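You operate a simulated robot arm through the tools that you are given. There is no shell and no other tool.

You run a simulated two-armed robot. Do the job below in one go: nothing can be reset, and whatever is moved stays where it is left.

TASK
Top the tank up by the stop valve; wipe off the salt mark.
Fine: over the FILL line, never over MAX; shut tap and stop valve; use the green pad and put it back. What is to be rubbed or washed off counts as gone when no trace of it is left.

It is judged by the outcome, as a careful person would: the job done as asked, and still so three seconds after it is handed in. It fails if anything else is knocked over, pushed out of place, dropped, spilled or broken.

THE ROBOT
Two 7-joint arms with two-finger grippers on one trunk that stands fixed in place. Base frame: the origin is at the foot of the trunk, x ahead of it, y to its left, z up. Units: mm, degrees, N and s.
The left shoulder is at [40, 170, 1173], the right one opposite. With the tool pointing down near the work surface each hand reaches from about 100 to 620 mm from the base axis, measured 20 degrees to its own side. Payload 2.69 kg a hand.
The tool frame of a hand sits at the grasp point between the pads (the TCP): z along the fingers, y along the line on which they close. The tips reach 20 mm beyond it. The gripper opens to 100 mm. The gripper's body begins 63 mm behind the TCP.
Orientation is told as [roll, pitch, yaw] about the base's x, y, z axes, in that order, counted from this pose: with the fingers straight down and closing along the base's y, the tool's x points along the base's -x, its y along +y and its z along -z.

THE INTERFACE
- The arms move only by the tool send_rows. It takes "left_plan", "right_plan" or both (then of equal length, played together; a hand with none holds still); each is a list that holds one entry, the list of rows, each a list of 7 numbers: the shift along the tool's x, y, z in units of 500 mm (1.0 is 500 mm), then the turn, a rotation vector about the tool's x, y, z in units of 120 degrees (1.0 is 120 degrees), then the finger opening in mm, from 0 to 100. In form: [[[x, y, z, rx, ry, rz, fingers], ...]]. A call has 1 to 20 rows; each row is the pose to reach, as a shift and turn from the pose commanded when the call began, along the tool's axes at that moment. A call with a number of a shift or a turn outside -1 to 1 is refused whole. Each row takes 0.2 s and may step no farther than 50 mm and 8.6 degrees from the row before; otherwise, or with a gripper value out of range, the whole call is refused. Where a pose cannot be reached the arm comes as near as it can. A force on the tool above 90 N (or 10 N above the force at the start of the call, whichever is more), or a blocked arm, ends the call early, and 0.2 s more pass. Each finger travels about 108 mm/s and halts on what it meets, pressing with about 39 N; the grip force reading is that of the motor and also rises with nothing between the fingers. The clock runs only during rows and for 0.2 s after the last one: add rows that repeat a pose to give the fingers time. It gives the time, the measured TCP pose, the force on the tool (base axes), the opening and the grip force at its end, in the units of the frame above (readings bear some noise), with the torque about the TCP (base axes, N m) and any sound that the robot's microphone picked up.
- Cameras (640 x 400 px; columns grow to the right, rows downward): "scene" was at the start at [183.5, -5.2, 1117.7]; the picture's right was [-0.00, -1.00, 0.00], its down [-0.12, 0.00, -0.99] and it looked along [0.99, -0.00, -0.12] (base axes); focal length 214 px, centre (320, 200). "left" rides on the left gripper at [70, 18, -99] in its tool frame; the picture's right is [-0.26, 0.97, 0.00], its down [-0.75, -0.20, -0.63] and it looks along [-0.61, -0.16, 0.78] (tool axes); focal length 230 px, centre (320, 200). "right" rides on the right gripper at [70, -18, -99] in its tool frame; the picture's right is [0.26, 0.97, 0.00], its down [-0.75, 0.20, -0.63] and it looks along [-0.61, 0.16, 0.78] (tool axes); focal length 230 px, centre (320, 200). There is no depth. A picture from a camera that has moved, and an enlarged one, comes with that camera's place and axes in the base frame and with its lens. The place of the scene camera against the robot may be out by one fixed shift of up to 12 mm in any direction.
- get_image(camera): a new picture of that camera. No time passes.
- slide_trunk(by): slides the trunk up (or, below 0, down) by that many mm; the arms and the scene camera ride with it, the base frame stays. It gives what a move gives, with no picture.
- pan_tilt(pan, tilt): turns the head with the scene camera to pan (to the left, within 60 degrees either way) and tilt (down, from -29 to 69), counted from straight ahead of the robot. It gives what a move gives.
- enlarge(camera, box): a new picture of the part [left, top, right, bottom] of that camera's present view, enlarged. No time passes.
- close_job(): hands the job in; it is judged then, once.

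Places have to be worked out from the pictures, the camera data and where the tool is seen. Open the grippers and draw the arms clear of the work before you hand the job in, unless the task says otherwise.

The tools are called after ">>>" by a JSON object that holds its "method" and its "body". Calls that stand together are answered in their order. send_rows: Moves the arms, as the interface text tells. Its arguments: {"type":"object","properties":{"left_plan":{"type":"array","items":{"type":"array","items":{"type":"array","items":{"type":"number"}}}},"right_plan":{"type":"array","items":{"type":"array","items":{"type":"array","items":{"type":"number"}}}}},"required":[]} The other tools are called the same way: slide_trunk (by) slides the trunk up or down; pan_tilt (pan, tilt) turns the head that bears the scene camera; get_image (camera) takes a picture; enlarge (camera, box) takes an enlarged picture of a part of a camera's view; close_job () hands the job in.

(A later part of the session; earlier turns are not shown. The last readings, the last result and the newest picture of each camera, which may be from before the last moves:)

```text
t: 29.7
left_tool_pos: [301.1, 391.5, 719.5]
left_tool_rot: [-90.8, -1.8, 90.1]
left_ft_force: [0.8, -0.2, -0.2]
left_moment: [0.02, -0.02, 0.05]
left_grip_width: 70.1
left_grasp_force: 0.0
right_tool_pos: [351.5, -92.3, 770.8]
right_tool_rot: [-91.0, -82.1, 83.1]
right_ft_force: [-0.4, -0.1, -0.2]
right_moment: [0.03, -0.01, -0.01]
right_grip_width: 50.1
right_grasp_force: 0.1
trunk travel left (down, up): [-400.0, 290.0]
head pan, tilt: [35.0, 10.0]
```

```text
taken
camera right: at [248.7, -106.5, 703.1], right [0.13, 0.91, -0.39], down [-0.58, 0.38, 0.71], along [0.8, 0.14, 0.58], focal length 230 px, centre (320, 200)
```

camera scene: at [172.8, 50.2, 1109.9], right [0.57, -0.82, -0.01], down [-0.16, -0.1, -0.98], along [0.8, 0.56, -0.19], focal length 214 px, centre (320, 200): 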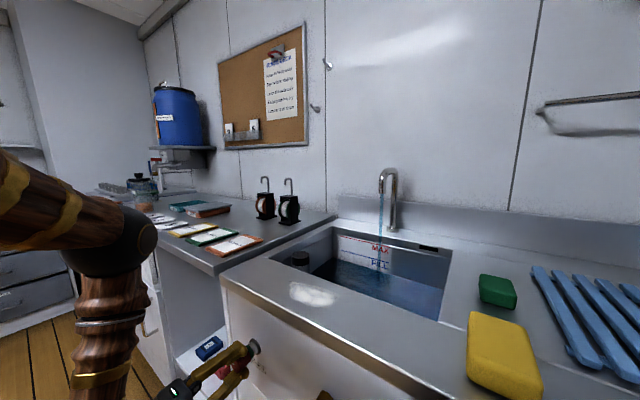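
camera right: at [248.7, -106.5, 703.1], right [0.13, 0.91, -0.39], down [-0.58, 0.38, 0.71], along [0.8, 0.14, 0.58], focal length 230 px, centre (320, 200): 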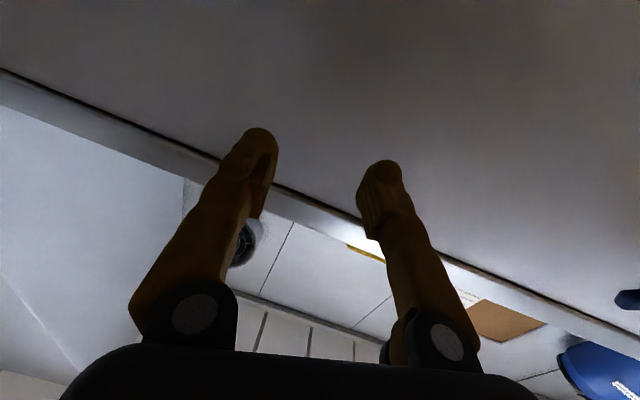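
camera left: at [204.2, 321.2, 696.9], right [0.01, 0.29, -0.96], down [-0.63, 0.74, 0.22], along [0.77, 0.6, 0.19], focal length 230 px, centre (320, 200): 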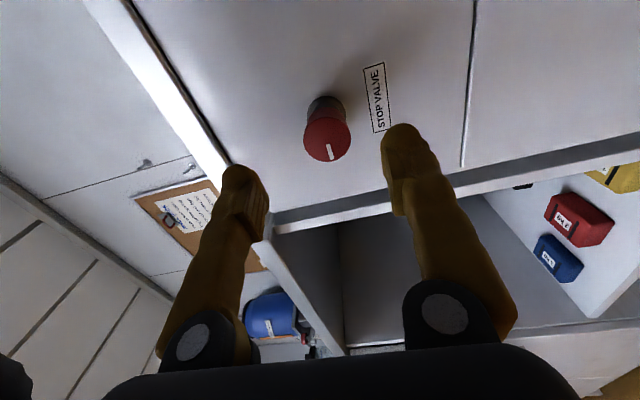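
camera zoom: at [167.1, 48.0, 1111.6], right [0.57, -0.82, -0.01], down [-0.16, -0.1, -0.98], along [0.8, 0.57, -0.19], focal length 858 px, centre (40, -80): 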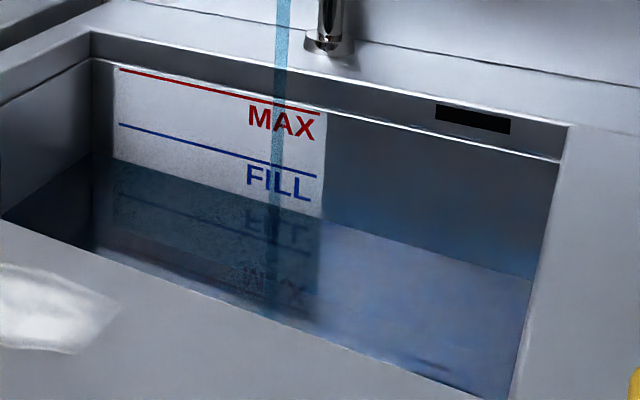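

The level is at row 216, and both hands are free of everything. I'll move the left hand across to sit in front of the TAP lever, fingers above and below it.

>>> {"method": "send_rows", "body": {"left_plan": [[[0.075, -0.012, 0.001, 0, 0, 0, 70], [0.15, -0.023, 0.003, 0, 0, 0, 70], [0.224, -0.035, 0.004, 0, 0, 0, 70], [0.3, -0.047, 0.005, 0, 0, 0, 70], [0.375, -0.058, 0.007, 0, 0, 0, 70], [0.448, -0.07, 0.008, 0, 0, 0, 70]]]}}

>>> {"method": "get_image", "body": {"camera": "left"}}

>>> {"method": "enlarge", "body": {"camera": "scene", "box": [320, 220, 460, 320]}}

```text
t: 31.1
left_tool_pos: [307.2, 163.8, 748.4]
left_tool_rot: [-90.8, -1.8, 90.2]
left_ft_force: [0.3, -0.2, -0.9]
left_moment: [-0.02, 0.03, 0.0]
left_grip_width: 69.9
left_grasp_force: 0.0
right_tool_pos: [352.3, -91.9, 770.2]
right_tool_rot: [-90.9, -82.2, 83.0]
right_ft_force: [-0.2, 0.0, -0.2]
right_moment: [-0.03, -0.04, -0.03]
right_grip_width: 50.2
right_grasp_force: 0.0
trunk travel left (down, up): [-400.0, 290.0]
head pan, tilt: [35.0, 10.0]
```

```text
taken
camera left: at [209.2, 95.1, 724.6], right [0.01, 0.29, -0.96], down [-0.63, 0.74, 0.22], along [0.77, 0.6, 0.19], focal length 230 px, centre (320, 200)
```

left: 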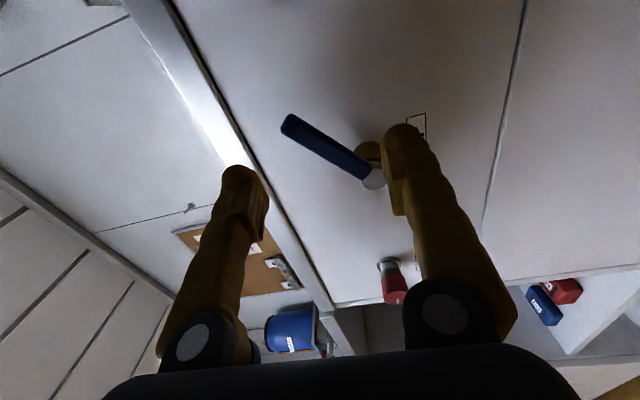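

```text
4.00 times, centred on (390, 270) of scene
camera zoom: at [167.3, 48.0, 1111.6], right [0.57, -0.82, -0.01], down [-0.16, -0.1, -0.98], along [0.8, 0.57, -0.19], focal length 858 px, centre (40, -80)
```

zoom: 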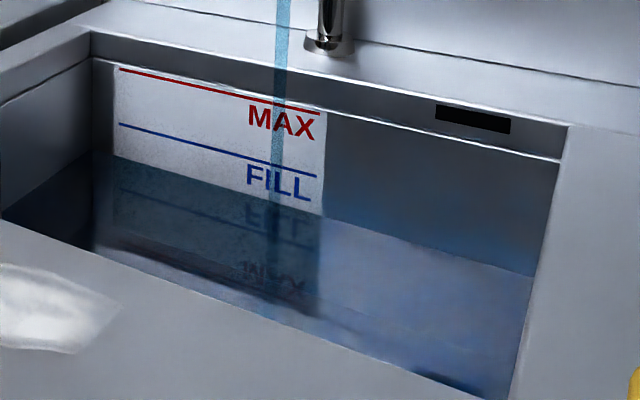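

Two left-hand views agree: hub at (368, 209, 714), lever tip at (369, 147, 767). I'll advance so the lever lies between the fingers, then press it down a little and watch what the flow does.

>>> {"method": "send_rows", "body": {"left_plan": [[[0, -0.008, 0.04, 0, 0, 0, 70], [0, -0.008, 0.08, 0, 0, 0, 70], [0, -0.008, 0.12, 0, 0, 0, 70], [0, 0.01, 0.12, 0, 0, 0, 70], [0, 0.025, 0.12, 0, 0, 0, 70], [0.002, 0.04, 0.12, 0, 0, 0, 70], [0.004, 0.055, 0.12, 0, 0, 0, 70]]]}}

>>> {"method": "get_image", "body": {"camera": "left"}}

>>> {"method": "enlarge", "body": {"camera": "scene", "box": [320, 160, 460, 320]}}

```text
t: 32.7
left_tool_pos: [366.2, 164.3, 720.8]
left_tool_rot: [-90.8, -1.9, 90.0]
left_ft_force: [0.1, -1.4, 2.0]
left_moment: [0.0, -0.01, 0.02]
left_grip_width: 70.9
left_grasp_force: 1.1
right_tool_pos: [351.4, -91.6, 770.8]
right_tool_rot: [-90.9, -82.2, 83.1]
right_ft_force: [0.2, -0.2, -0.3]
right_moment: [0.01, -0.01, -0.06]
right_grip_width: 49.9
right_grasp_force: 0.0
trunk travel left (down, up): [-400.0, 290.0]
head pan, tilt: [35.0, 10.0]
```

```text
taken
camera left: at [268.7, 95.1, 697.6], right [0.01, 0.29, -0.96], down [-0.63, 0.74, 0.22], along [0.77, 0.6, 0.19], focal length 230 px, centre (320, 200)
```

left: 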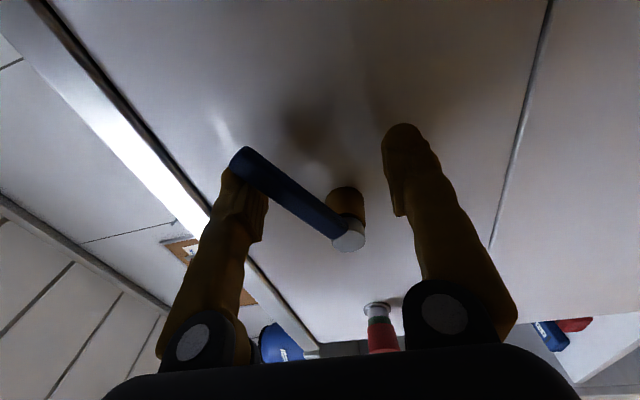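

```text
2.50 times, centred on (390, 240) of scene
camera zoom: at [167.2, 48.3, 1111.6], right [0.57, -0.82, -0.01], down [-0.16, -0.1, -0.98], along [0.8, 0.57, -0.19], focal length 536 px, centre (145, 100)
```

zoom: 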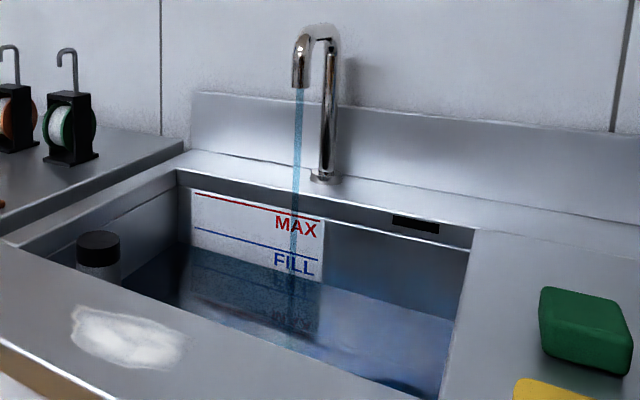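

The lever has come down to about 29° above horizontal with hardly any force. I'll compare the stream closely.

>>> {"method": "enlarge", "body": {"camera": "scene", "box": [360, 165, 410, 245]}}

>>> {"method": "send_rows", "body": {"left_plan": [[[0.002, 0.015, 0, 0, 0, 0, 70], [0.003, 0.03, 0, 0, 0, 0, 70], [0.004, 0.045, 0, 0, 0, 0, 70]]]}}

>>> {"method": "enlarge", "body": {"camera": "scene", "box": [360, 165, 410, 245]}}

>>> {"method": "get_image", "body": {"camera": "left"}}

```text
5.00 times, centred on (385, 205) of scene
camera zoom: at [167.2, 48.3, 1111.6], right [0.57, -0.82, -0.01], down [-0.16, -0.1, -0.98], along [0.8, 0.57, -0.19], focal length 1072 px, centre (-5, 175)
```

zoom: 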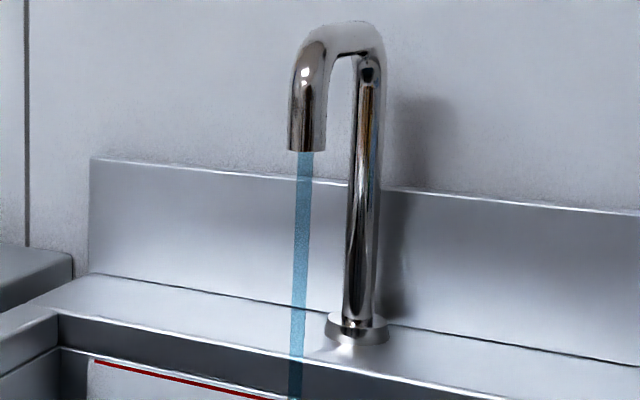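

```text
t: 33.5
left_tool_pos: [366.4, 163.9, 697.5]
left_tool_rot: [-91.0, -2.0, 90.2]
left_ft_force: [-0.2, -0.7, 1.6]
left_moment: [0.0, -0.01, 0.02]
left_grip_width: 71.3
left_grasp_force: 0.9
right_tool_pos: [351.0, -91.6, 771.1]
right_tool_rot: [-90.9, -82.1, 83.0]
right_ft_force: [-0.2, 1.2, -0.1]
right_moment: [0.0, 0.01, 0.0]
right_grip_width: 50.0
right_grasp_force: 0.1
trunk travel left (down, up): [-400.0, 290.0]
head pan, tilt: [35.0, 10.0]
```

```text
5.00 times, centred on (385, 205) of scene
camera zoom: at [167.2, 48.2, 1111.6], right [0.57, -0.82, -0.01], down [-0.16, -0.1, -0.98], along [0.8, 0.57, -0.19], focal length 1072 px, centre (-5, 175)
```

zoom: 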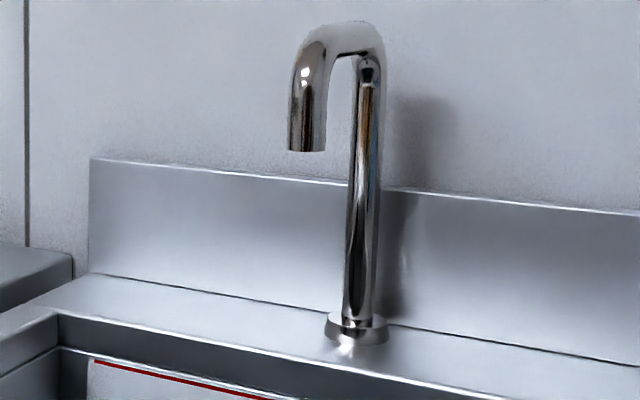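

```text
taken
camera left: at [269.6, 94.4, 674.6], right [0.01, 0.29, -0.96], down [-0.64, 0.74, 0.22], along [0.77, 0.6, 0.19], focal length 230 px, centre (320, 200)
```

left: 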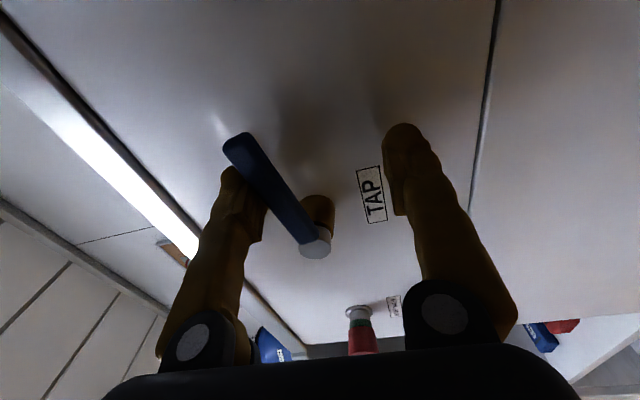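

Flow stopped with the lever near horizontal, so horizontal is shut for the TAP. The tank still needs topping up, so I'll lift the lever back to about 45° with the lower finger and let it run while I watch the level.

>>> {"method": "send_rows", "body": {"left_plan": [[[0, -0.04, 0, 0, 0, 0, 60], [0, -0.08, 0, 0, 0, 0, 60], [0, -0.11, 0, 0, 0, 0, 60], [0, -0.14, 0, 0, 0, 0, 60], [0, -0.17, 0, 0, 0, 0, 60], [0, -0.17, 0, 0, 0, 0, 60], [0, -0.17, 0, 0, 0, 0, 60], [0, -0.17, 0, 0, 0, 0, 60], [0, -0.17, 0, 0, 0, 0, 60], [0, -0.17, 0, 0, 0, 0, 60]]]}}

>>> {"method": "enlarge", "body": {"camera": "scene", "box": [320, 160, 460, 320]}}

>>> {"method": "get_image", "body": {"camera": "left"}}

```text
t: 35.7
left_tool_pos: [365.5, 159.9, 782.0]
left_tool_rot: [-90.7, -1.9, 90.0]
left_ft_force: [0.4, 0.0, 0.0]
left_moment: [-0.02, 0.03, -0.01]
left_grip_width: 59.9
left_grasp_force: 0.1
right_tool_pos: [350.3, -91.8, 771.3]
right_tool_rot: [-90.8, -82.2, 83.1]
right_ft_force: [1.1, 0.3, -0.4]
right_moment: [-0.01, 0.0, -0.02]
right_grip_width: 50.0
right_grasp_force: 0.0
trunk travel left (down, up): [-400.0, 290.0]
head pan, tilt: [35.0, 10.0]
```

```text
2.50 times, centred on (390, 240) of scene
camera zoom: at [167.3, 48.3, 1111.6], right [0.57, -0.82, -0.01], down [-0.16, -0.1, -0.98], along [0.8, 0.57, -0.19], focal length 536 px, centre (145, 100)
```

zoom: 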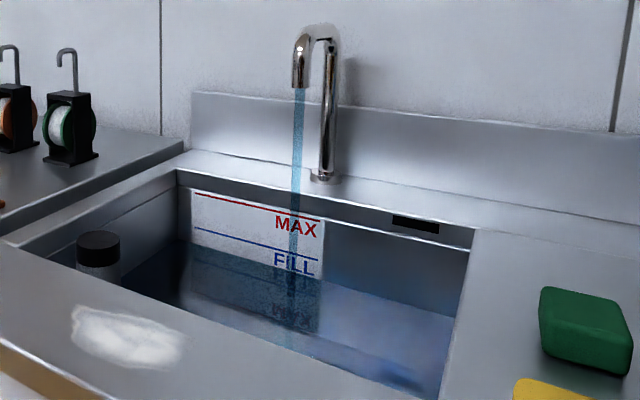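

```text
taken
camera left: at [268.2, 90.7, 760.0], right [0.01, 0.29, -0.96], down [-0.63, 0.74, 0.22], along [0.78, 0.6, 0.19], focal length 230 px, centre (320, 200)
```

left: 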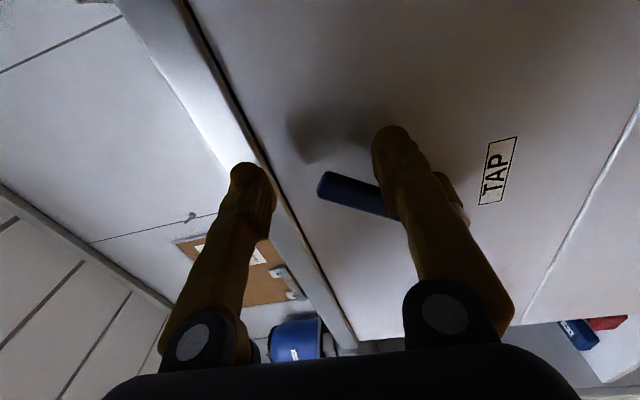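

The stream is running again, thicker than before. I'll take a level reading, then hold 3 s and see the rate.

>>> {"method": "enlarge", "body": {"camera": "scene", "box": [320, 220, 460, 320]}}

>>> {"method": "send_rows", "body": {"left_plan": [[[0, 0, 0, 0, 0, 0, 60], [0, 0, 0, 0, 0, 0, 60], [0, 0, 0, 0, 0, 0, 60], [0, 0, 0, 0, 0, 0, 60], [0, 0, 0, 0, 0, 0, 60], [0, 0, 0, 0, 0, 0, 60], [0, 0, 0, 0, 0, 0, 60], [0, 0, 0, 0, 0, 0, 60], [0, 0, 0, 0, 0, 0, 60], [0, 0, 0, 0, 0, 0, 60], [0, 0, 0, 0, 0, 0, 60], [0, 0, 0, 0, 0, 0, 60], [0, 0, 0, 0, 0, 0, 60], [0, 0, 0, 0, 0, 0, 60], [0, 0, 0, 0, 0, 0, 60]]]}}

>>> {"method": "enlarge", "body": {"camera": "scene", "box": [320, 220, 460, 320]}}

```text
4.00 times, centred on (390, 270) of scene
camera zoom: at [167.3, 48.3, 1111.6], right [0.57, -0.82, -0.01], down [-0.16, -0.1, -0.98], along [0.8, 0.57, -0.19], focal length 858 px, centre (40, -80)
```

zoom: 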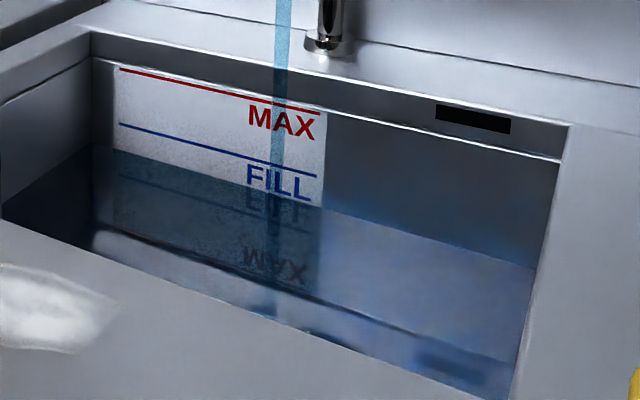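

```text
t: 38.9
left_tool_pos: [366.4, 159.3, 782.5]
left_tool_rot: [-90.7, -2.0, 89.9]
left_ft_force: [-0.2, -0.3, -0.7]
left_moment: [-0.01, 0.0, -0.02]
left_grip_width: 60.1
left_grasp_force: 0.1
right_tool_pos: [350.9, -91.1, 771.6]
right_tool_rot: [-90.8, -82.3, 83.0]
right_ft_force: [0.3, 0.0, 0.2]
right_moment: [0.01, -0.01, 0.0]
right_grip_width: 50.1
right_grasp_force: 0.0
trunk travel left (down, up): [-400.0, 290.0]
head pan, tilt: [35.0, 10.0]
```

```text
4.00 times, centred on (390, 270) of scene
camera zoom: at [167.3, 48.3, 1111.6], right [0.57, -0.82, -0.01], down [-0.16, -0.1, -0.98], along [0.8, 0.57, -0.19], focal length 858 px, centre (40, -80)
```

zoom: 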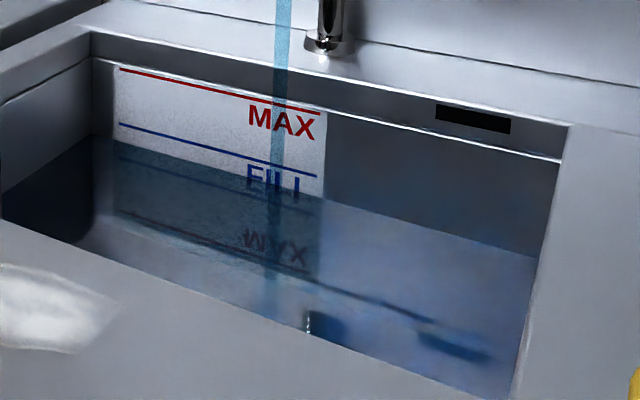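

Rising 3.4 px/s: the level is at row 196, FILL at 178, MAX at 114, so I aim for about row 148. I'll hold for two more 4 s spells.

>>> {"method": "send_rows", "body": {"left_plan": [[[0, 0, 0, 0, 0, 0, 60], [0, 0, 0, 0, 0, 0, 60], [0, 0, 0, 0, 0, 0, 60], [0, 0, 0, 0, 0, 0, 60], [0, 0, 0, 0, 0, 0, 60], [0, 0, 0, 0, 0, 0, 60], [0, 0, 0, 0, 0, 0, 60], [0, 0, 0, 0, 0, 0, 60], [0, 0, 0, 0, 0, 0, 60], [0, 0, 0, 0, 0, 0, 60], [0, 0, 0, 0, 0, 0, 60], [0, 0, 0, 0, 0, 0, 60], [0, 0, 0, 0, 0, 0, 60], [0, 0, 0, 0, 0, 0, 60], [0, 0, 0, 0, 0, 0, 60], [0, 0, 0, 0, 0, 0, 60], [0, 0, 0, 0, 0, 0, 60], [0, 0, 0, 0, 0, 0, 60], [0, 0, 0, 0, 0, 0, 60], [0, 0, 0, 0, 0, 0, 60]]]}}

>>> {"method": "send_rows", "body": {"left_plan": [[[0, 0, 0, 0, 0, 0, 60], [0, 0, 0, 0, 0, 0, 60], [0, 0, 0, 0, 0, 0, 60], [0, 0, 0, 0, 0, 0, 60], [0, 0, 0, 0, 0, 0, 60], [0, 0, 0, 0, 0, 0, 60], [0, 0, 0, 0, 0, 0, 60], [0, 0, 0, 0, 0, 0, 60], [0, 0, 0, 0, 0, 0, 60], [0, 0, 0, 0, 0, 0, 60], [0, 0, 0, 0, 0, 0, 60], [0, 0, 0, 0, 0, 0, 60], [0, 0, 0, 0, 0, 0, 60], [0, 0, 0, 0, 0, 0, 60], [0, 0, 0, 0, 0, 0, 60], [0, 0, 0, 0, 0, 0, 60], [0, 0, 0, 0, 0, 0, 60], [0, 0, 0, 0, 0, 0, 60], [0, 0, 0, 0, 0, 0, 60], [0, 0, 0, 0, 0, 0, 60]]]}}

>>> {"method": "enlarge", "body": {"camera": "scene", "box": [320, 220, 460, 320]}}

```text
t: 43.1
left_tool_pos: [365.2, 159.7, 783.7]
left_tool_rot: [-90.7, -2.0, 90.0]
left_ft_force: [-0.6, -0.7, 0.1]
left_moment: [-0.07, 0.0, 0.02]
left_grip_width: 59.7
left_grasp_force: 0.0
right_tool_pos: [351.7, -90.9, 770.6]
right_tool_rot: [-90.9, -82.2, 83.0]
right_ft_force: [0.0, -0.2, -0.1]
right_moment: [0.02, -0.02, 0.0]
right_grip_width: 49.7
right_grasp_force: 0.0
trunk travel left (down, up): [-400.0, 290.0]
head pan, tilt: [35.0, 10.0]
```

```text
t: 47.3
left_tool_pos: [365.4, 160.6, 781.7]
left_tool_rot: [-90.8, -1.9, 90.1]
left_ft_force: [0.1, 0.5, -0.2]
left_moment: [-0.01, -0.02, -0.01]
left_grip_width: 60.0
left_grasp_force: 0.0
right_tool_pos: [350.5, -92.0, 770.1]
right_tool_rot: [-90.9, -82.2, 83.0]
right_ft_force: [-0.8, 0.6, -0.1]
right_moment: [0.01, 0.03, -0.04]
right_grip_width: 49.7
right_grasp_force: 0.1
trunk travel left (down, up): [-400.0, 290.0]
head pan, tilt: [35.0, 10.0]
```

```text
4.00 times, centred on (390, 270) of scene
camera zoom: at [167.3, 48.3, 1111.6], right [0.57, -0.82, -0.01], down [-0.16, -0.1, -0.98], along [0.8, 0.57, -0.19], focal length 858 px, centre (40, -80)
```

zoom: 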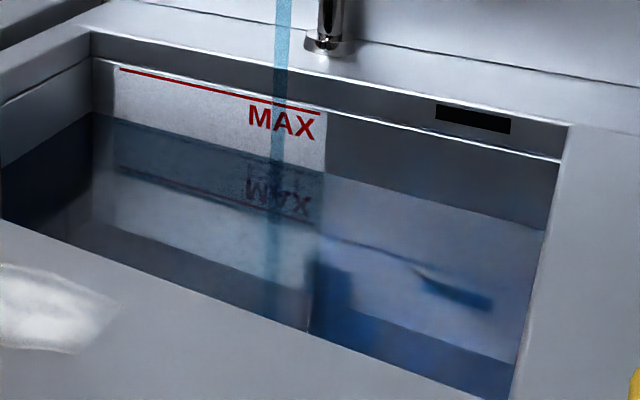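

The level is now just above FILL (about row 170, with MAX at 114). One more 4 s spell should bring it to mid-band, then I shut the tap.

>>> {"method": "send_rows", "body": {"left_plan": [[[0, 0, 0, 0, 0, 0, 60], [0, 0, 0, 0, 0, 0, 60], [0, 0, 0, 0, 0, 0, 60], [0, 0, 0, 0, 0, 0, 60], [0, 0, 0, 0, 0, 0, 60], [0, 0, 0, 0, 0, 0, 60], [0, 0, 0, 0, 0, 0, 60], [0, 0, 0, 0, 0, 0, 60], [0, 0, 0, 0, 0, 0, 60], [0, 0, 0, 0, 0, 0, 60], [0, 0, 0, 0, 0, 0, 60], [0, 0, 0, 0, 0, 0, 60], [0, 0, 0, 0, 0, 0, 60], [0, 0, 0, 0, 0, 0, 60], [0, 0, 0, 0, 0, 0, 60], [0, 0, 0, 0, 0, 0, 60], [0, 0, 0, 0, 0, 0, 60], [0, 0, 0, 0, 0, 0, 60], [0, 0, 0, 0, 0, 0, 60], [0, 0, 0, 0, 0, 0, 60]]]}}

>>> {"method": "enlarge", "body": {"camera": "scene", "box": [320, 220, 460, 320]}}

```text
t: 51.5
left_tool_pos: [366.2, 160.7, 781.5]
left_tool_rot: [-90.7, -1.8, 90.0]
left_ft_force: [-1.0, 0.7, 0.2]
left_moment: [-0.01, 0.0, 0.01]
left_grip_width: 60.1
left_grasp_force: 0.0
right_tool_pos: [350.9, -91.8, 770.0]
right_tool_rot: [-90.9, -82.2, 83.1]
right_ft_force: [0.2, 0.7, 0.4]
right_moment: [0.0, 0.0, 0.01]
right_grip_width: 50.1
right_grasp_force: 0.0
trunk travel left (down, up): [-400.0, 290.0]
head pan, tilt: [35.0, 10.0]
```

```text
4.00 times, centred on (390, 270) of scene
camera zoom: at [167.3, 48.3, 1111.6], right [0.57, -0.82, -0.01], down [-0.16, -0.1, -0.98], along [0.8, 0.57, -0.19], focal length 858 px, centre (40, -80)
```

zoom: 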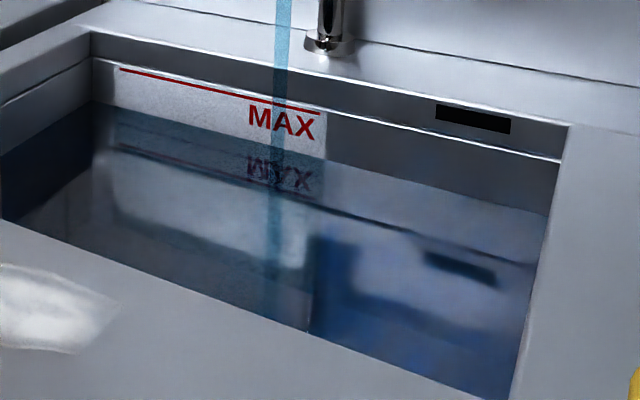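

The level is about row 159, roughly a third of the way from FILL to MAX. Now I'll press the tap lever down to horizontal to shut it.

>>> {"method": "send_rows", "body": {"left_plan": [[[0, 0.04, 0, 0, 0, 0, 60], [0, 0.08, 0, 0, 0, 0, 60], [0, 0.12, 0, 0, 0, 0, 60], [0, 0.15, 0, 0, 0, 0, 60], [0, 0.17, 0, 0, 0, 0, 60], [0, 0.18, 0, 0, 0, 0, 60]]]}}

>>> {"method": "get_image", "body": {"camera": "left"}}

>>> {"method": "enlarge", "body": {"camera": "scene", "box": [320, 160, 460, 320]}}

```text
t: 52.9
left_tool_pos: [366.6, 163.4, 693.3]
left_tool_rot: [-90.9, -1.9, 90.1]
left_ft_force: [0.2, 0.0, 3.2]
left_moment: [0.01, 0.03, -0.03]
left_grip_width: 61.9
left_grasp_force: 0.9
right_tool_pos: [352.3, -91.8, 770.2]
right_tool_rot: [-91.0, -82.2, 83.0]
right_ft_force: [0.5, 0.0, -0.3]
right_moment: [-0.02, -0.01, 0.01]
right_grip_width: 50.1
right_grasp_force: 0.0
trunk travel left (down, up): [-400.0, 290.0]
head pan, tilt: [35.0, 10.0]
```

```text
taken
camera left: at [269.2, 93.9, 670.0], right [0.01, 0.29, -0.96], down [-0.63, 0.74, 0.22], along [0.77, 0.6, 0.19], focal length 230 px, centre (320, 200)
```

left: 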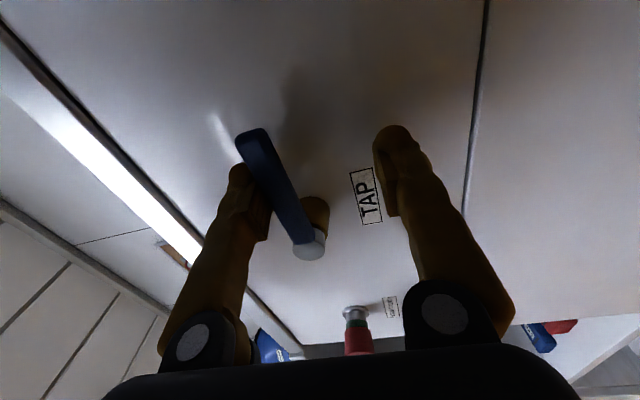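

```text
2.50 times, centred on (390, 240) of scene
camera zoom: at [167.2, 48.2, 1111.6], right [0.57, -0.82, -0.01], down [-0.16, -0.1, -0.98], along [0.8, 0.57, -0.19], focal length 536 px, centre (145, 100)
```

zoom: 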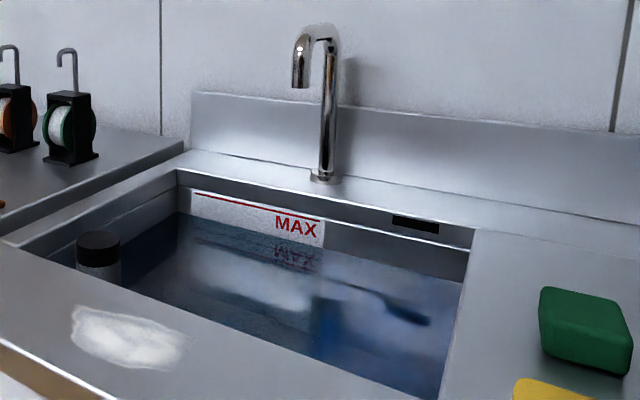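

Flow has stopped. The lever is still a few degrees above horizontal, so I'll press gently further to find its stop.

>>> {"method": "send_rows", "body": {"left_plan": [[[0, 0.008, 0, 0, 0, 0, 60], [0, 0.016, 0, 0, 0, 0, 60], [0, 0.022, 0, 0, 0, 0, 60]]]}}

>>> {"method": "get_image", "body": {"camera": "left"}}

```text
t: 53.7
left_tool_pos: [367.0, 163.5, 684.3]
left_tool_rot: [-91.2, -1.8, 90.2]
left_ft_force: [-1.7, -0.2, 31.7]
left_moment: [-0.4, 0.04, 0.0]
left_grip_width: 77.7
left_grasp_force: 12.9
right_tool_pos: [349.3, -91.6, 770.7]
right_tool_rot: [-91.4, -82.2, 83.6]
right_ft_force: [-0.3, -0.1, -0.4]
right_moment: [0.01, 0.03, 0.01]
right_grip_width: 49.9
right_grasp_force: 0.1
trunk travel left (down, up): [-400.0, 290.0]
head pan, tilt: [35.0, 10.0]
```

```text
taken
camera left: at [270.0, 93.8, 660.4], right [0.02, 0.29, -0.96], down [-0.64, 0.74, 0.21], along [0.77, 0.61, 0.2], focal length 230 px, centre (320, 200)
```

left: 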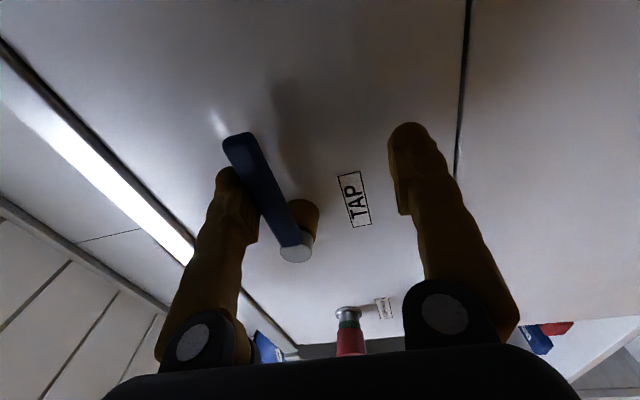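

The force rose to 32 N with the lever horizontal, so the tap is against its shut stop. I'll back off and return to the stop-valve knob.

>>> {"method": "send_rows", "body": {"left_plan": [[[0, -0.02, 0, 0, 0, 0, 70], [0, -0.022, -0.06, 0, 0, 0, 70], [0, -0.03, -0.13, 0, 0, 0, 65], [-0.08, -0.04, -0.13, 0, 0, 0, 62], [-0.16, -0.05, -0.13, 0, 0, 0, 62], [-0.24, -0.062, -0.13, 0, 0, 0, 62], [-0.32, -0.062, -0.13, 0, 0, 0, 62], [-0.4, -0.062, -0.13, 0, 0, 0, 62], [-0.455, -0.062, -0.13, 0, 0, 0, 62], [-0.455, -0.062, -0.13, 0, 0, 0, 62]]]}}

>>> {"method": "get_image", "body": {"camera": "left"}}

```text
t: 55.9
left_tool_pos: [301.3, 391.1, 719.8]
left_tool_rot: [-90.8, -1.9, 90.1]
left_ft_force: [0.0, 0.1, 0.3]
left_moment: [0.0, 0.0, -0.02]
left_grip_width: 62.0
left_grasp_force: 0.0
right_tool_pos: [351.6, -90.4, 770.2]
right_tool_rot: [-90.9, -82.1, 83.0]
right_ft_force: [-0.1, 0.2, -0.7]
right_moment: [-0.01, 0.0, -0.01]
right_grip_width: 50.1
right_grasp_force: 0.1
trunk travel left (down, up): [-400.0, 290.0]
head pan, tilt: [35.0, 10.0]
```

```text
taken
camera left: at [203.4, 321.4, 697.4], right [0.01, 0.29, -0.96], down [-0.63, 0.74, 0.21], along [0.77, 0.6, 0.19], focal length 230 px, centre (320, 200)
```

left: 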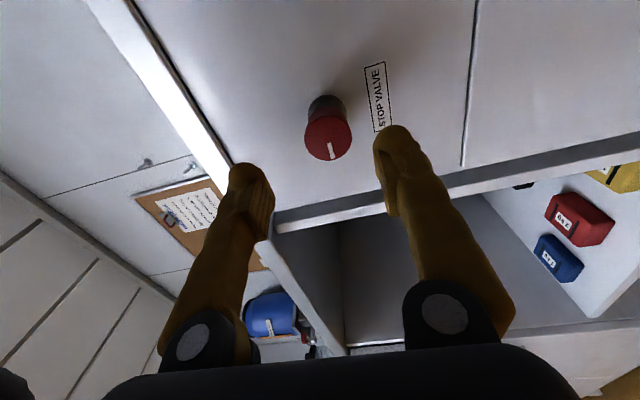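

Back at the knob, 5 mm too high. I'll advance onto it and grip.

>>> {"method": "send_rows", "body": {"left_plan": [[[0, 0.01, 0.03, 0, 0, 0, 62], [0, 0.01, 0.08, 0, 0, 0, 62], [0, 0.01, 0.124, 0, 0, 0, 62], [0, 0.01, 0.124, 0, 0, 0, 62], [0, 0.01, 0.124, 0, 0, 0, 40], [0, 0.01, 0.124, 0, 0, 0, 25], [0, 0.01, 0.124, 0, 0, 0, 25], [0, 0.01, 0.124, 0, 0, 0, 25]]]}}

>>> {"method": "get_image", "body": {"camera": "left"}}

```text
t: 57.7
left_tool_pos: [362.9, 390.5, 715.4]
left_tool_rot: [-90.6, -1.8, 90.0]
left_ft_force: [4.2, -0.8, -13.1]
left_moment: [0.03, 0.19, 0.12]
left_grip_width: 30.8
left_grasp_force: 44.7
right_tool_pos: [351.8, -90.8, 769.5]
right_tool_rot: [-90.4, -82.1, 82.7]
right_ft_force: [-0.4, -1.2, 0.0]
right_moment: [-0.01, -0.03, 0.0]
right_grip_width: 49.7
right_grasp_force: 0.1
trunk travel left (down, up): [-400.0, 290.0]
head pan, tilt: [35.0, 10.0]
```

```text
taken
camera left: at [265.1, 321.5, 692.3], right [0.01, 0.29, -0.96], down [-0.63, 0.74, 0.22], along [0.77, 0.6, 0.19], focal length 230 px, centre (320, 200)
```

left: 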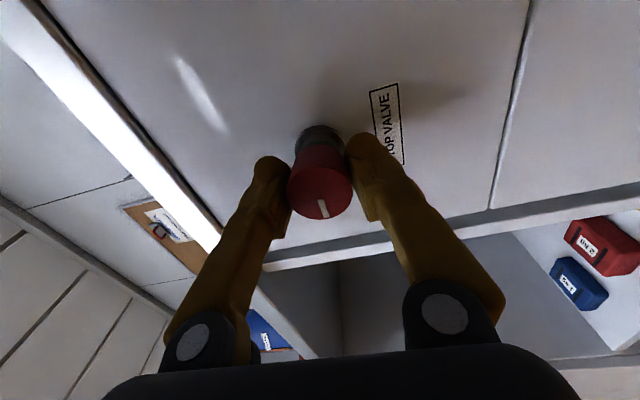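

The grip is good. I'll turn the knob clockwise 88° back to its starting angle.

>>> {"method": "send_rows", "body": {"left_plan": [[[0, 0, 0, 0, 0, 0.0667, 25], [0, 0, 0, 0, 0, 0.1333, 25], [0, 0, 0, 0, 0, 0.2, 25], [0, 0, 0, 0, 0, 0.2667, 25], [0, 0, 0, 0, 0, 0.3333, 25], [0, 0, 0, 0, 0, 0.4, 25], [0, 0, 0, 0, 0, 0.4667, 25], [0, 0, 0, 0, 0, 0.5333, 25], [0, 0, 0, 0, 0, 0.6, 25], [0, 0, 0, 0, 0, 0.6667, 25], [0, 0, 0, 0, 0, 0.7333, 25], [0, 0, 0, 0, 0, 0.7333, 25]]]}}

>>> {"method": "get_image", "body": {"camera": "left"}}

>>> {"method": "enlarge", "body": {"camera": "scene", "box": [320, 160, 460, 320]}}

```text
t: 60.3
left_tool_pos: [363.6, 390.8, 715.5]
left_tool_rot: [176.0, -89.2, -175.8]
left_ft_force: [-1.4, -1.9, 8.0]
left_moment: [-0.01, 0.01, -0.05]
left_grip_width: 30.5
left_grasp_force: 44.9
right_tool_pos: [350.5, -91.1, 770.0]
right_tool_rot: [-91.1, -82.2, 83.1]
right_ft_force: [0.0, 0.5, 0.4]
right_moment: [0.04, 0.02, -0.02]
right_grip_width: 50.2
right_grasp_force: 0.0
trunk travel left (down, up): [-400.0, 290.0]
head pan, tilt: [35.0, 10.0]
```

```text
taken
camera left: at [265.8, 408.3, 644.3], right [-0.01, 0.97, 0.26], down [-0.64, -0.2, 0.74], along [0.77, -0.16, 0.62], focal length 230 px, centre (320, 200)
```

left: 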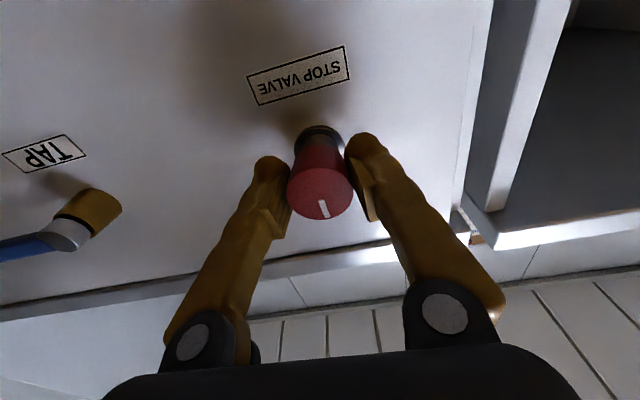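

```text
2.50 times, centred on (390, 240) of scene
camera zoom: at [166.8, 47.7, 1111.8], right [0.57, -0.82, -0.01], down [-0.16, -0.1, -0.98], along [0.8, 0.57, -0.19], focal length 536 px, centre (145, 100)
```

zoom: 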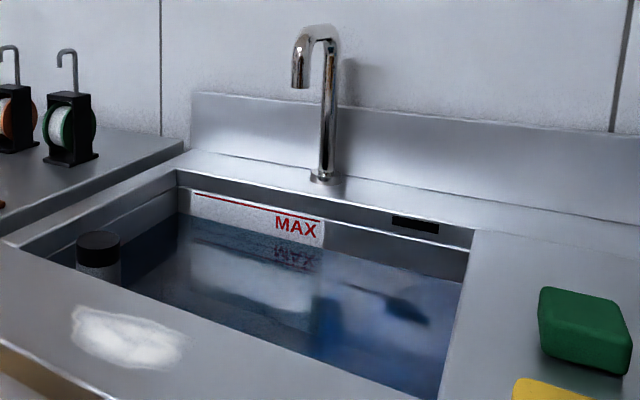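

The knob is back at its original angle with no torque. I'll nudge it a few degrees more clockwise to make sure it's seated on its stop.

>>> {"method": "send_rows", "body": {"left_plan": [[[0, 0, 0, 0, 0, 0.025, 25], [0, 0, 0, 0, 0, 0.045, 25], [0, 0, 0, 0, 0, 0.045, 25]]]}}

>>> {"method": "get_image", "body": {"camera": "left"}}

```text
t: 61.1
left_tool_pos: [363.0, 391.0, 714.7]
left_tool_rot: [97.3, -84.6, -97.2]
left_ft_force: [1.0, -1.4, 6.0]
left_moment: [-0.33, -0.3, -0.05]
left_grip_width: 30.4
left_grasp_force: 45.0
right_tool_pos: [350.8, -91.0, 771.5]
right_tool_rot: [-91.0, -82.2, 83.0]
right_ft_force: [0.2, 0.5, 0.3]
right_moment: [-0.01, -0.07, -0.02]
right_grip_width: 50.0
right_grasp_force: 0.1
trunk travel left (down, up): [-400.0, 290.0]
head pan, tilt: [35.0, 10.0]
```

```text
taken
camera left: at [265.8, 414.7, 645.8], right [-0.01, 0.94, 0.35], down [-0.64, -0.27, 0.72], along [0.77, -0.22, 0.6], focal length 230 px, centre (320, 200)
```

left: 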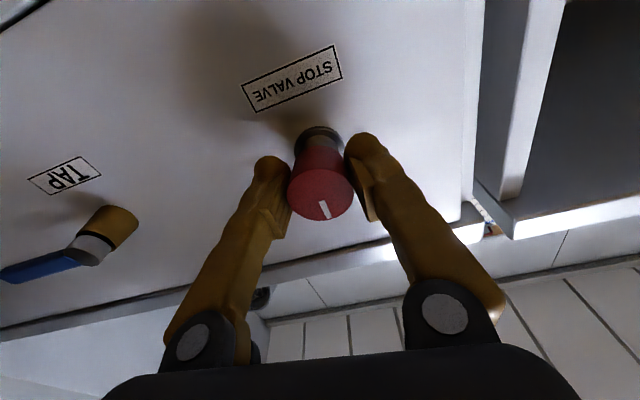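

The torque rose to 0.33 Nm against the hand, so the stop valve is shut on its stop with the mark up. I'll release the knob, back off and lift the left hand, and park the right hand clear on its own side.

>>> {"method": "send_rows", "body": {"left_plan": [[[0, 0, 0, 0, 0, 0, 45], [0, 0, 0, 0, 0, 0, 62], [0, 0, -0.025, 0, 0, 0, 65], [0, 0, -0.05, 0, 0, 0, 65], [0, 0, -0.08, 0, 0, 0, 65], [0, 0, -0.11, 0, 0, 0, 65], [-0.06, 0, -0.11, 0, 0.05, 0, 65], [-0.12, 0, -0.11, 0, 0.1, 0, 65], [-0.18, 0, -0.11, 0, 0.15, 0, 65], [-0.24, 0, -0.11, 0, 0.2, 0, 65], [-0.3, 0, -0.11, 0, 0.25, 0, 65]]], "right_plan": [[[-0.041, -0.022, 0, 0, 0.062, 0, 60], [-0.082, -0.045, 0, 0, 0.124, 0, 60], [-0.123, -0.067, 0, 0, 0.186, 0, 60], [-0.164, -0.089, 0, 0, 0.248, 0, 60], [-0.205, -0.111, 0, 0, 0.31, 0, 60], [-0.245, -0.134, 0, 0, 0.372, 0, 60], [-0.286, -0.156, 0, 0, 0.434, 0, 60], [-0.327, -0.178, 0, 0, 0.496, 0, 60], [-0.368, -0.2, 0, 0, 0.558, 0, 60], [-0.409, -0.223, 0, 0, 0.62, 0, 60], [-0.45, -0.245, 0, 0, 0.683, 0, 60]]]}}

>>> {"method": "get_image", "body": {"camera": "left"}}

>>> {"method": "get_image", "body": {"camera": "right"}}

>>> {"method": "get_image", "body": {"camera": "scene"}}

```text
t: 62.9
left_tool_pos: [292.9, 385.2, 778.0]
left_tool_rot: [28.7, -79.2, -27.9]
left_ft_force: [-0.9, -0.1, -0.4]
left_moment: [0.0, -0.02, -0.05]
left_grip_width: 64.8
left_grasp_force: 0.1
right_tool_pos: [335.4, -216.5, 922.5]
right_tool_rot: [-27.0, -36.5, 1.6]
right_ft_force: [-0.7, 0.1, -0.4]
right_moment: [-0.02, -0.03, 0.0]
right_grip_width: 59.7
right_grasp_force: 0.1
right hand out of reach, approached as far as the arm can: row 8, 9
trunk travel left (down, up): [-400.0, 290.0]
head pan, tilt: [35.0, 10.0]
stopped in row 9 (right hand): the arm was blocked; the commanded pose is now the measured one
```

```text
taken
camera left: at [185.5, 408.2, 726.7], right [0.04, 0.94, 0.34], down [-0.5, -0.28, 0.82], along [0.87, -0.2, 0.46], focal length 230 px, centre (320, 200)
```

left: 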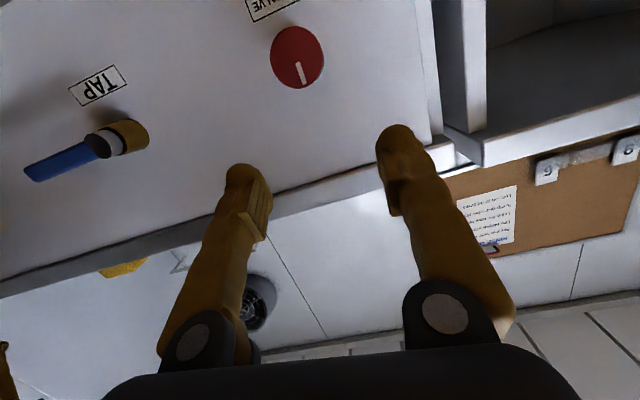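

```text
taken
camera right: at [220.6, -191.3, 958.3], right [0.03, 0.86, -0.51], down [0.31, 0.47, 0.82], along [0.95, -0.18, -0.25], focal length 230 px, centre (320, 200)
```

right: 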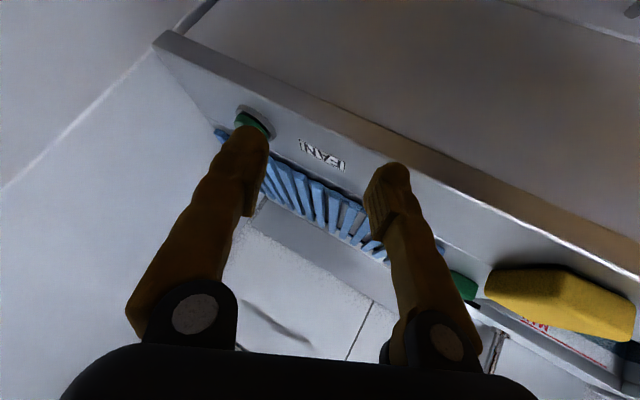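

```text
taken
camera scene: at [165.9, 49.2, 1111.7], right [0.57, -0.82, -0.01], down [-0.16, -0.1, -0.98], along [0.8, 0.57, -0.19], focal length 214 px, centre (320, 200)
```

scene: 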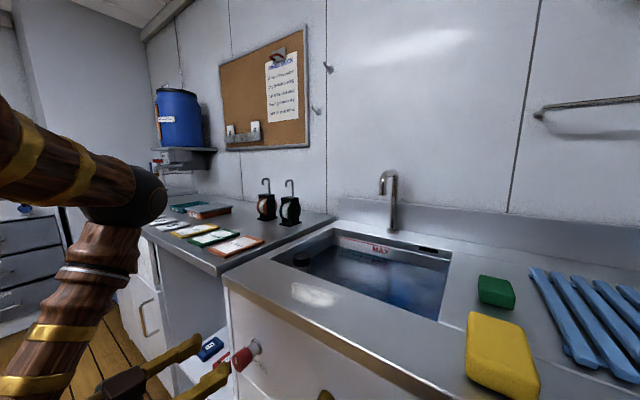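

The right arm ran into its own limit while turning. I'll bring it to a relaxed tool-down pose on its side, and lift the left hand above the counter with a 28° forward tilt.

>>> {"method": "send_rows", "body": {"left_plan": [[[-0.059, -0.029, 0, 0.0035, 0.055, -0.0045, 65], [-0.118, -0.057, 0, 0.007, 0.11, -0.009, 65], [-0.177, -0.086, 0, 0.0105, 0.165, -0.0135, 65], [-0.237, -0.115, -0.001, 0.014, 0.22, -0.018, 65], [-0.296, -0.143, -0.001, 0.0175, 0.275, -0.0225, 65], [-0.355, -0.172, -0.001, 0.021, 0.33, -0.027, 65], [-0.414, -0.2, -0.002, 0.0245, 0.385, -0.0315, 65], [-0.473, -0.229, -0.002, 0.028, 0.44, -0.036, 65]]], "right_plan": [[[-0.022, 0.002, -0.031, -0.027, 0.038, -0.007, 60], [-0.044, 0.005, -0.062, -0.054, 0.076, -0.015, 60], [-0.066, 0.007, -0.093, -0.08, 0.114, -0.022, 60], [-0.088, 0.01, -0.125, -0.107, 0.152, -0.03, 60], [-0.109, 0.012, -0.156, -0.134, 0.189, -0.037, 60], [-0.131, 0.014, -0.187, -0.161, 0.227, -0.044, 60], [-0.153, 0.017, -0.218, -0.187, 0.265, -0.052, 60], [-0.175, 0.019, -0.249, -0.214, 0.303, -0.059, 60]]]}}

>>> {"method": "get_image", "body": {"camera": "left"}}

```text
t: 63.5
left_tool_pos: [291.4, 356.8, 831.9]
left_tool_rot: [11.6, -69.5, -10.8]
left_ft_force: [-0.6, -0.4, 0.8]
left_moment: [0.02, -0.07, 0.01]
left_grip_width: 64.9
left_grasp_force: 0.1
right_tool_pos: [328.8, -230.2, 912.1]
right_tool_rot: [-30.9, -34.7, 1.4]
right_ft_force: [-0.4, -0.8, -0.3]
right_moment: [-0.02, -0.02, 0.05]
right_grip_width: 59.9
right_grasp_force: 0.0
right hand out of reach, approached as far as the arm can: row 1, 2
trunk travel left (down, up): [-400.0, 290.0]
head pan, tilt: [35.0, 10.0]
stopped in row 2 (right hand): the arm was blocked; the commanded pose is now the measured one
```

```text
taken
camera left: at [175.1, 376.4, 801.6], right [0.09, 0.95, 0.31], down [-0.33, -0.27, 0.9], along [0.94, -0.18, 0.29], focal length 230 px, centre (320, 200)
```

left: 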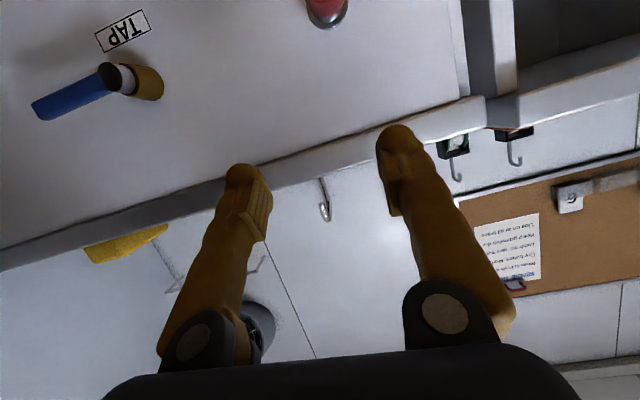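

The right arm is caught on something. I'll turn the head to the right to see it.

>>> {"method": "pan_tilt", "body": {"pan": -45, "tilt": 35}}

>>> {"method": "get_image", "body": {"camera": "scene"}}

>>> {"method": "get_image", "body": {"camera": "right"}}

```text
t: 65.0
left_tool_pos: [293.3, 356.7, 832.0]
left_tool_rot: [11.6, -69.6, -10.8]
left_ft_force: [-0.4, -0.4, 0.5]
left_moment: [0.02, 0.0, 0.02]
left_grip_width: 64.8
left_grasp_force: 0.1
right_tool_pos: [328.8, -230.9, 912.1]
right_tool_rot: [-30.7, -34.8, 1.5]
right_ft_force: [0.3, 0.7, 0.5]
right_moment: [0.01, 0.01, 0.02]
right_grip_width: 60.2
right_grasp_force: 0.1
trunk travel left (down, up): [-400.0, 290.0]
head pan, tilt: [-45.0, 35.0]
```

```text
taken
camera scene: at [152.8, -67.3, 1071.7], right [-0.71, -0.71, 0.01], down [-0.42, 0.41, -0.81], along [0.57, -0.58, -0.58], focal length 214 px, centre (320, 200)
```

scene: 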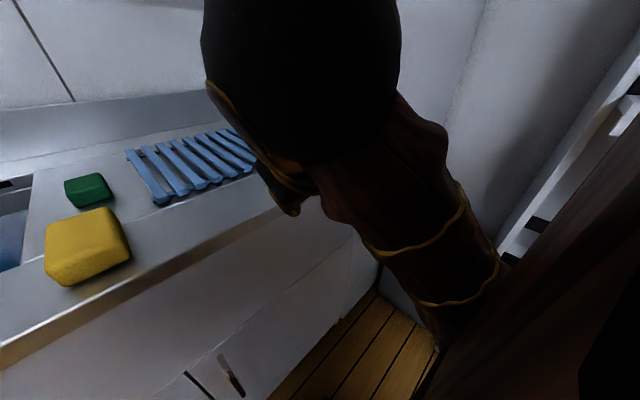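

```text
taken
camera right: at [215.9, -199.2, 949.4], right [0.05, 0.83, -0.55], down [0.35, 0.5, 0.79], along [0.93, -0.23, -0.27], focal length 230 px, centre (320, 200)
```

right: 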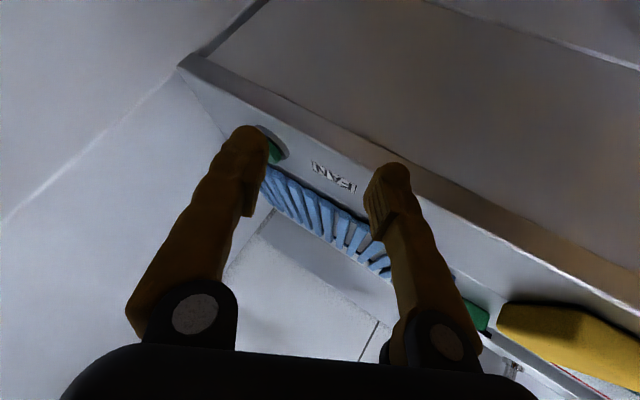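

The right hand hangs free in front of the counter at (329, -231, 912), clear of the work, so I'll leave it there. The left hand carries on up above the counter with a 30° tilt, toward the pad.

>>> {"method": "send_rows", "body": {"left_plan": [[[-0.054, -0.041, 0.009, 0.003, 0.041, -0.003, 70], [-0.108, -0.082, 0.017, 0.006, 0.083, -0.007, 70], [-0.161, -0.123, 0.026, 0.009, 0.124, -0.01, 70], [-0.215, -0.164, 0.035, 0.012, 0.166, -0.014, 70], [-0.269, -0.204, 0.043, 0.015, 0.207, -0.017, 70], [-0.323, -0.245, 0.052, 0.018, 0.248, -0.02, 70], [-0.376, -0.286, 0.06, 0.021, 0.29, -0.024, 70], [-0.43, -0.327, 0.069, 0.024, 0.331, -0.027, 70]]]}}

>>> {"method": "get_image", "body": {"camera": "left"}}

```text
t: 66.8
left_tool_pos: [397.0, 176.8, 1008.5]
left_tool_rot: [-0.1, -30.0, 0.0]
left_ft_force: [0.4, -0.4, -0.2]
left_moment: [0.06, 0.01, -0.02]
left_grip_width: 70.0
left_grasp_force: 0.1
left hand out of reach, approached as far as the arm can: row 2, 3, 4, 5, 6
right_tool_pos: [326.5, -231.7, 911.4]
right_tool_rot: [-30.5, -34.8, 1.3]
right_ft_force: [0.4, -0.2, 0.0]
right_moment: [0.04, -0.01, 0.0]
right_grip_width: 60.0
right_grasp_force: 0.1
trunk travel left (down, up): [-400.0, 290.0]
head pan, tilt: [-45.0, 35.0]
```

```text
taken
camera left: at [288.1, 196.5, 1059.2], right [0.23, 0.97, 0.13], down [0.33, -0.2, 0.92], along [0.92, -0.17, -0.37], focal length 230 px, centre (320, 200)
```

left: 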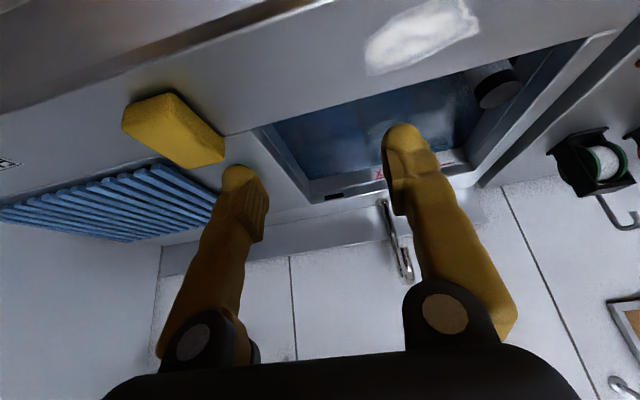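

The pose is exact now: TCP (397, 177, 1008), tilt 30°. I'll move above the green pad, hovering at about (635, -3, 940).

>>> {"method": "send_rows", "body": {"left_plan": [[[-0.044, -0.045, 0.045, 0, 0, 0, 75], [-0.087, -0.09, 0.09, 0, 0, 0, 75], [-0.131, -0.135, 0.134, 0, 0, 0, 75], [-0.174, -0.18, 0.179, 0, 0, 0, 75], [-0.218, -0.225, 0.223, 0, 0, 0, 75], [-0.261, -0.27, 0.268, 0, 0, 0, 75], [-0.305, -0.315, 0.312, 0, 0, 0, 75], [-0.348, -0.36, 0.357, 0, 0, 0, 75], [-0.348, -0.36, 0.357, 0, 0, 0, 75]]]}}

>>> {"method": "get_image", "body": {"camera": "left"}}

>>> {"method": "get_image", "body": {"camera": "scene"}}

```text
t: 69.0
left_tool_pos: [640.7, 43.1, 954.9]
left_tool_rot: [-3.1, -30.0, 6.8]
left_ft_force: [-1.0, -0.2, 0.1]
left_moment: [0.04, -0.06, -0.03]
left_grip_width: 75.1
left_grasp_force: 0.1
right_tool_pos: [318.3, -239.9, 917.9]
right_tool_rot: [-32.7, -35.4, 1.4]
right_ft_force: [-0.2, -0.5, 0.5]
right_moment: [-0.02, -0.03, 0.0]
right_grip_width: 60.1
right_grasp_force: 0.0
trunk travel left (down, up): [-400.0, 290.0]
head pan, tilt: [-45.0, 35.0]
stopped in row 9 (left hand): the arm was blocked; the commanded pose is now the measured one
```

```text
taken
camera left: at [530.6, 54.3, 1003.4], right [0.13, 0.99, 0.08], down [0.35, -0.13, 0.93], along [0.93, -0.1, -0.36], focal length 230 px, centre (320, 200)
```

left: 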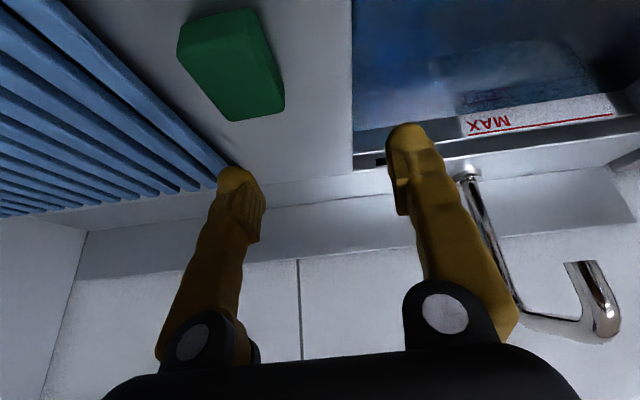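

```text
taken
camera scene: at [151.7, -66.7, 1072.0], right [-0.71, -0.71, 0.01], down [-0.42, 0.4, -0.81], along [0.57, -0.58, -0.58], focal length 214 px, centre (320, 200)
```

scene: 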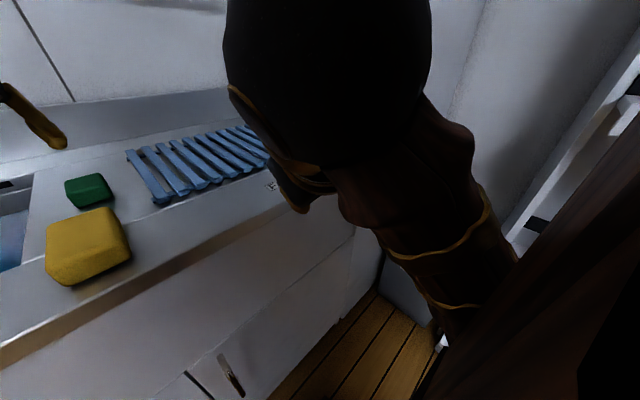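

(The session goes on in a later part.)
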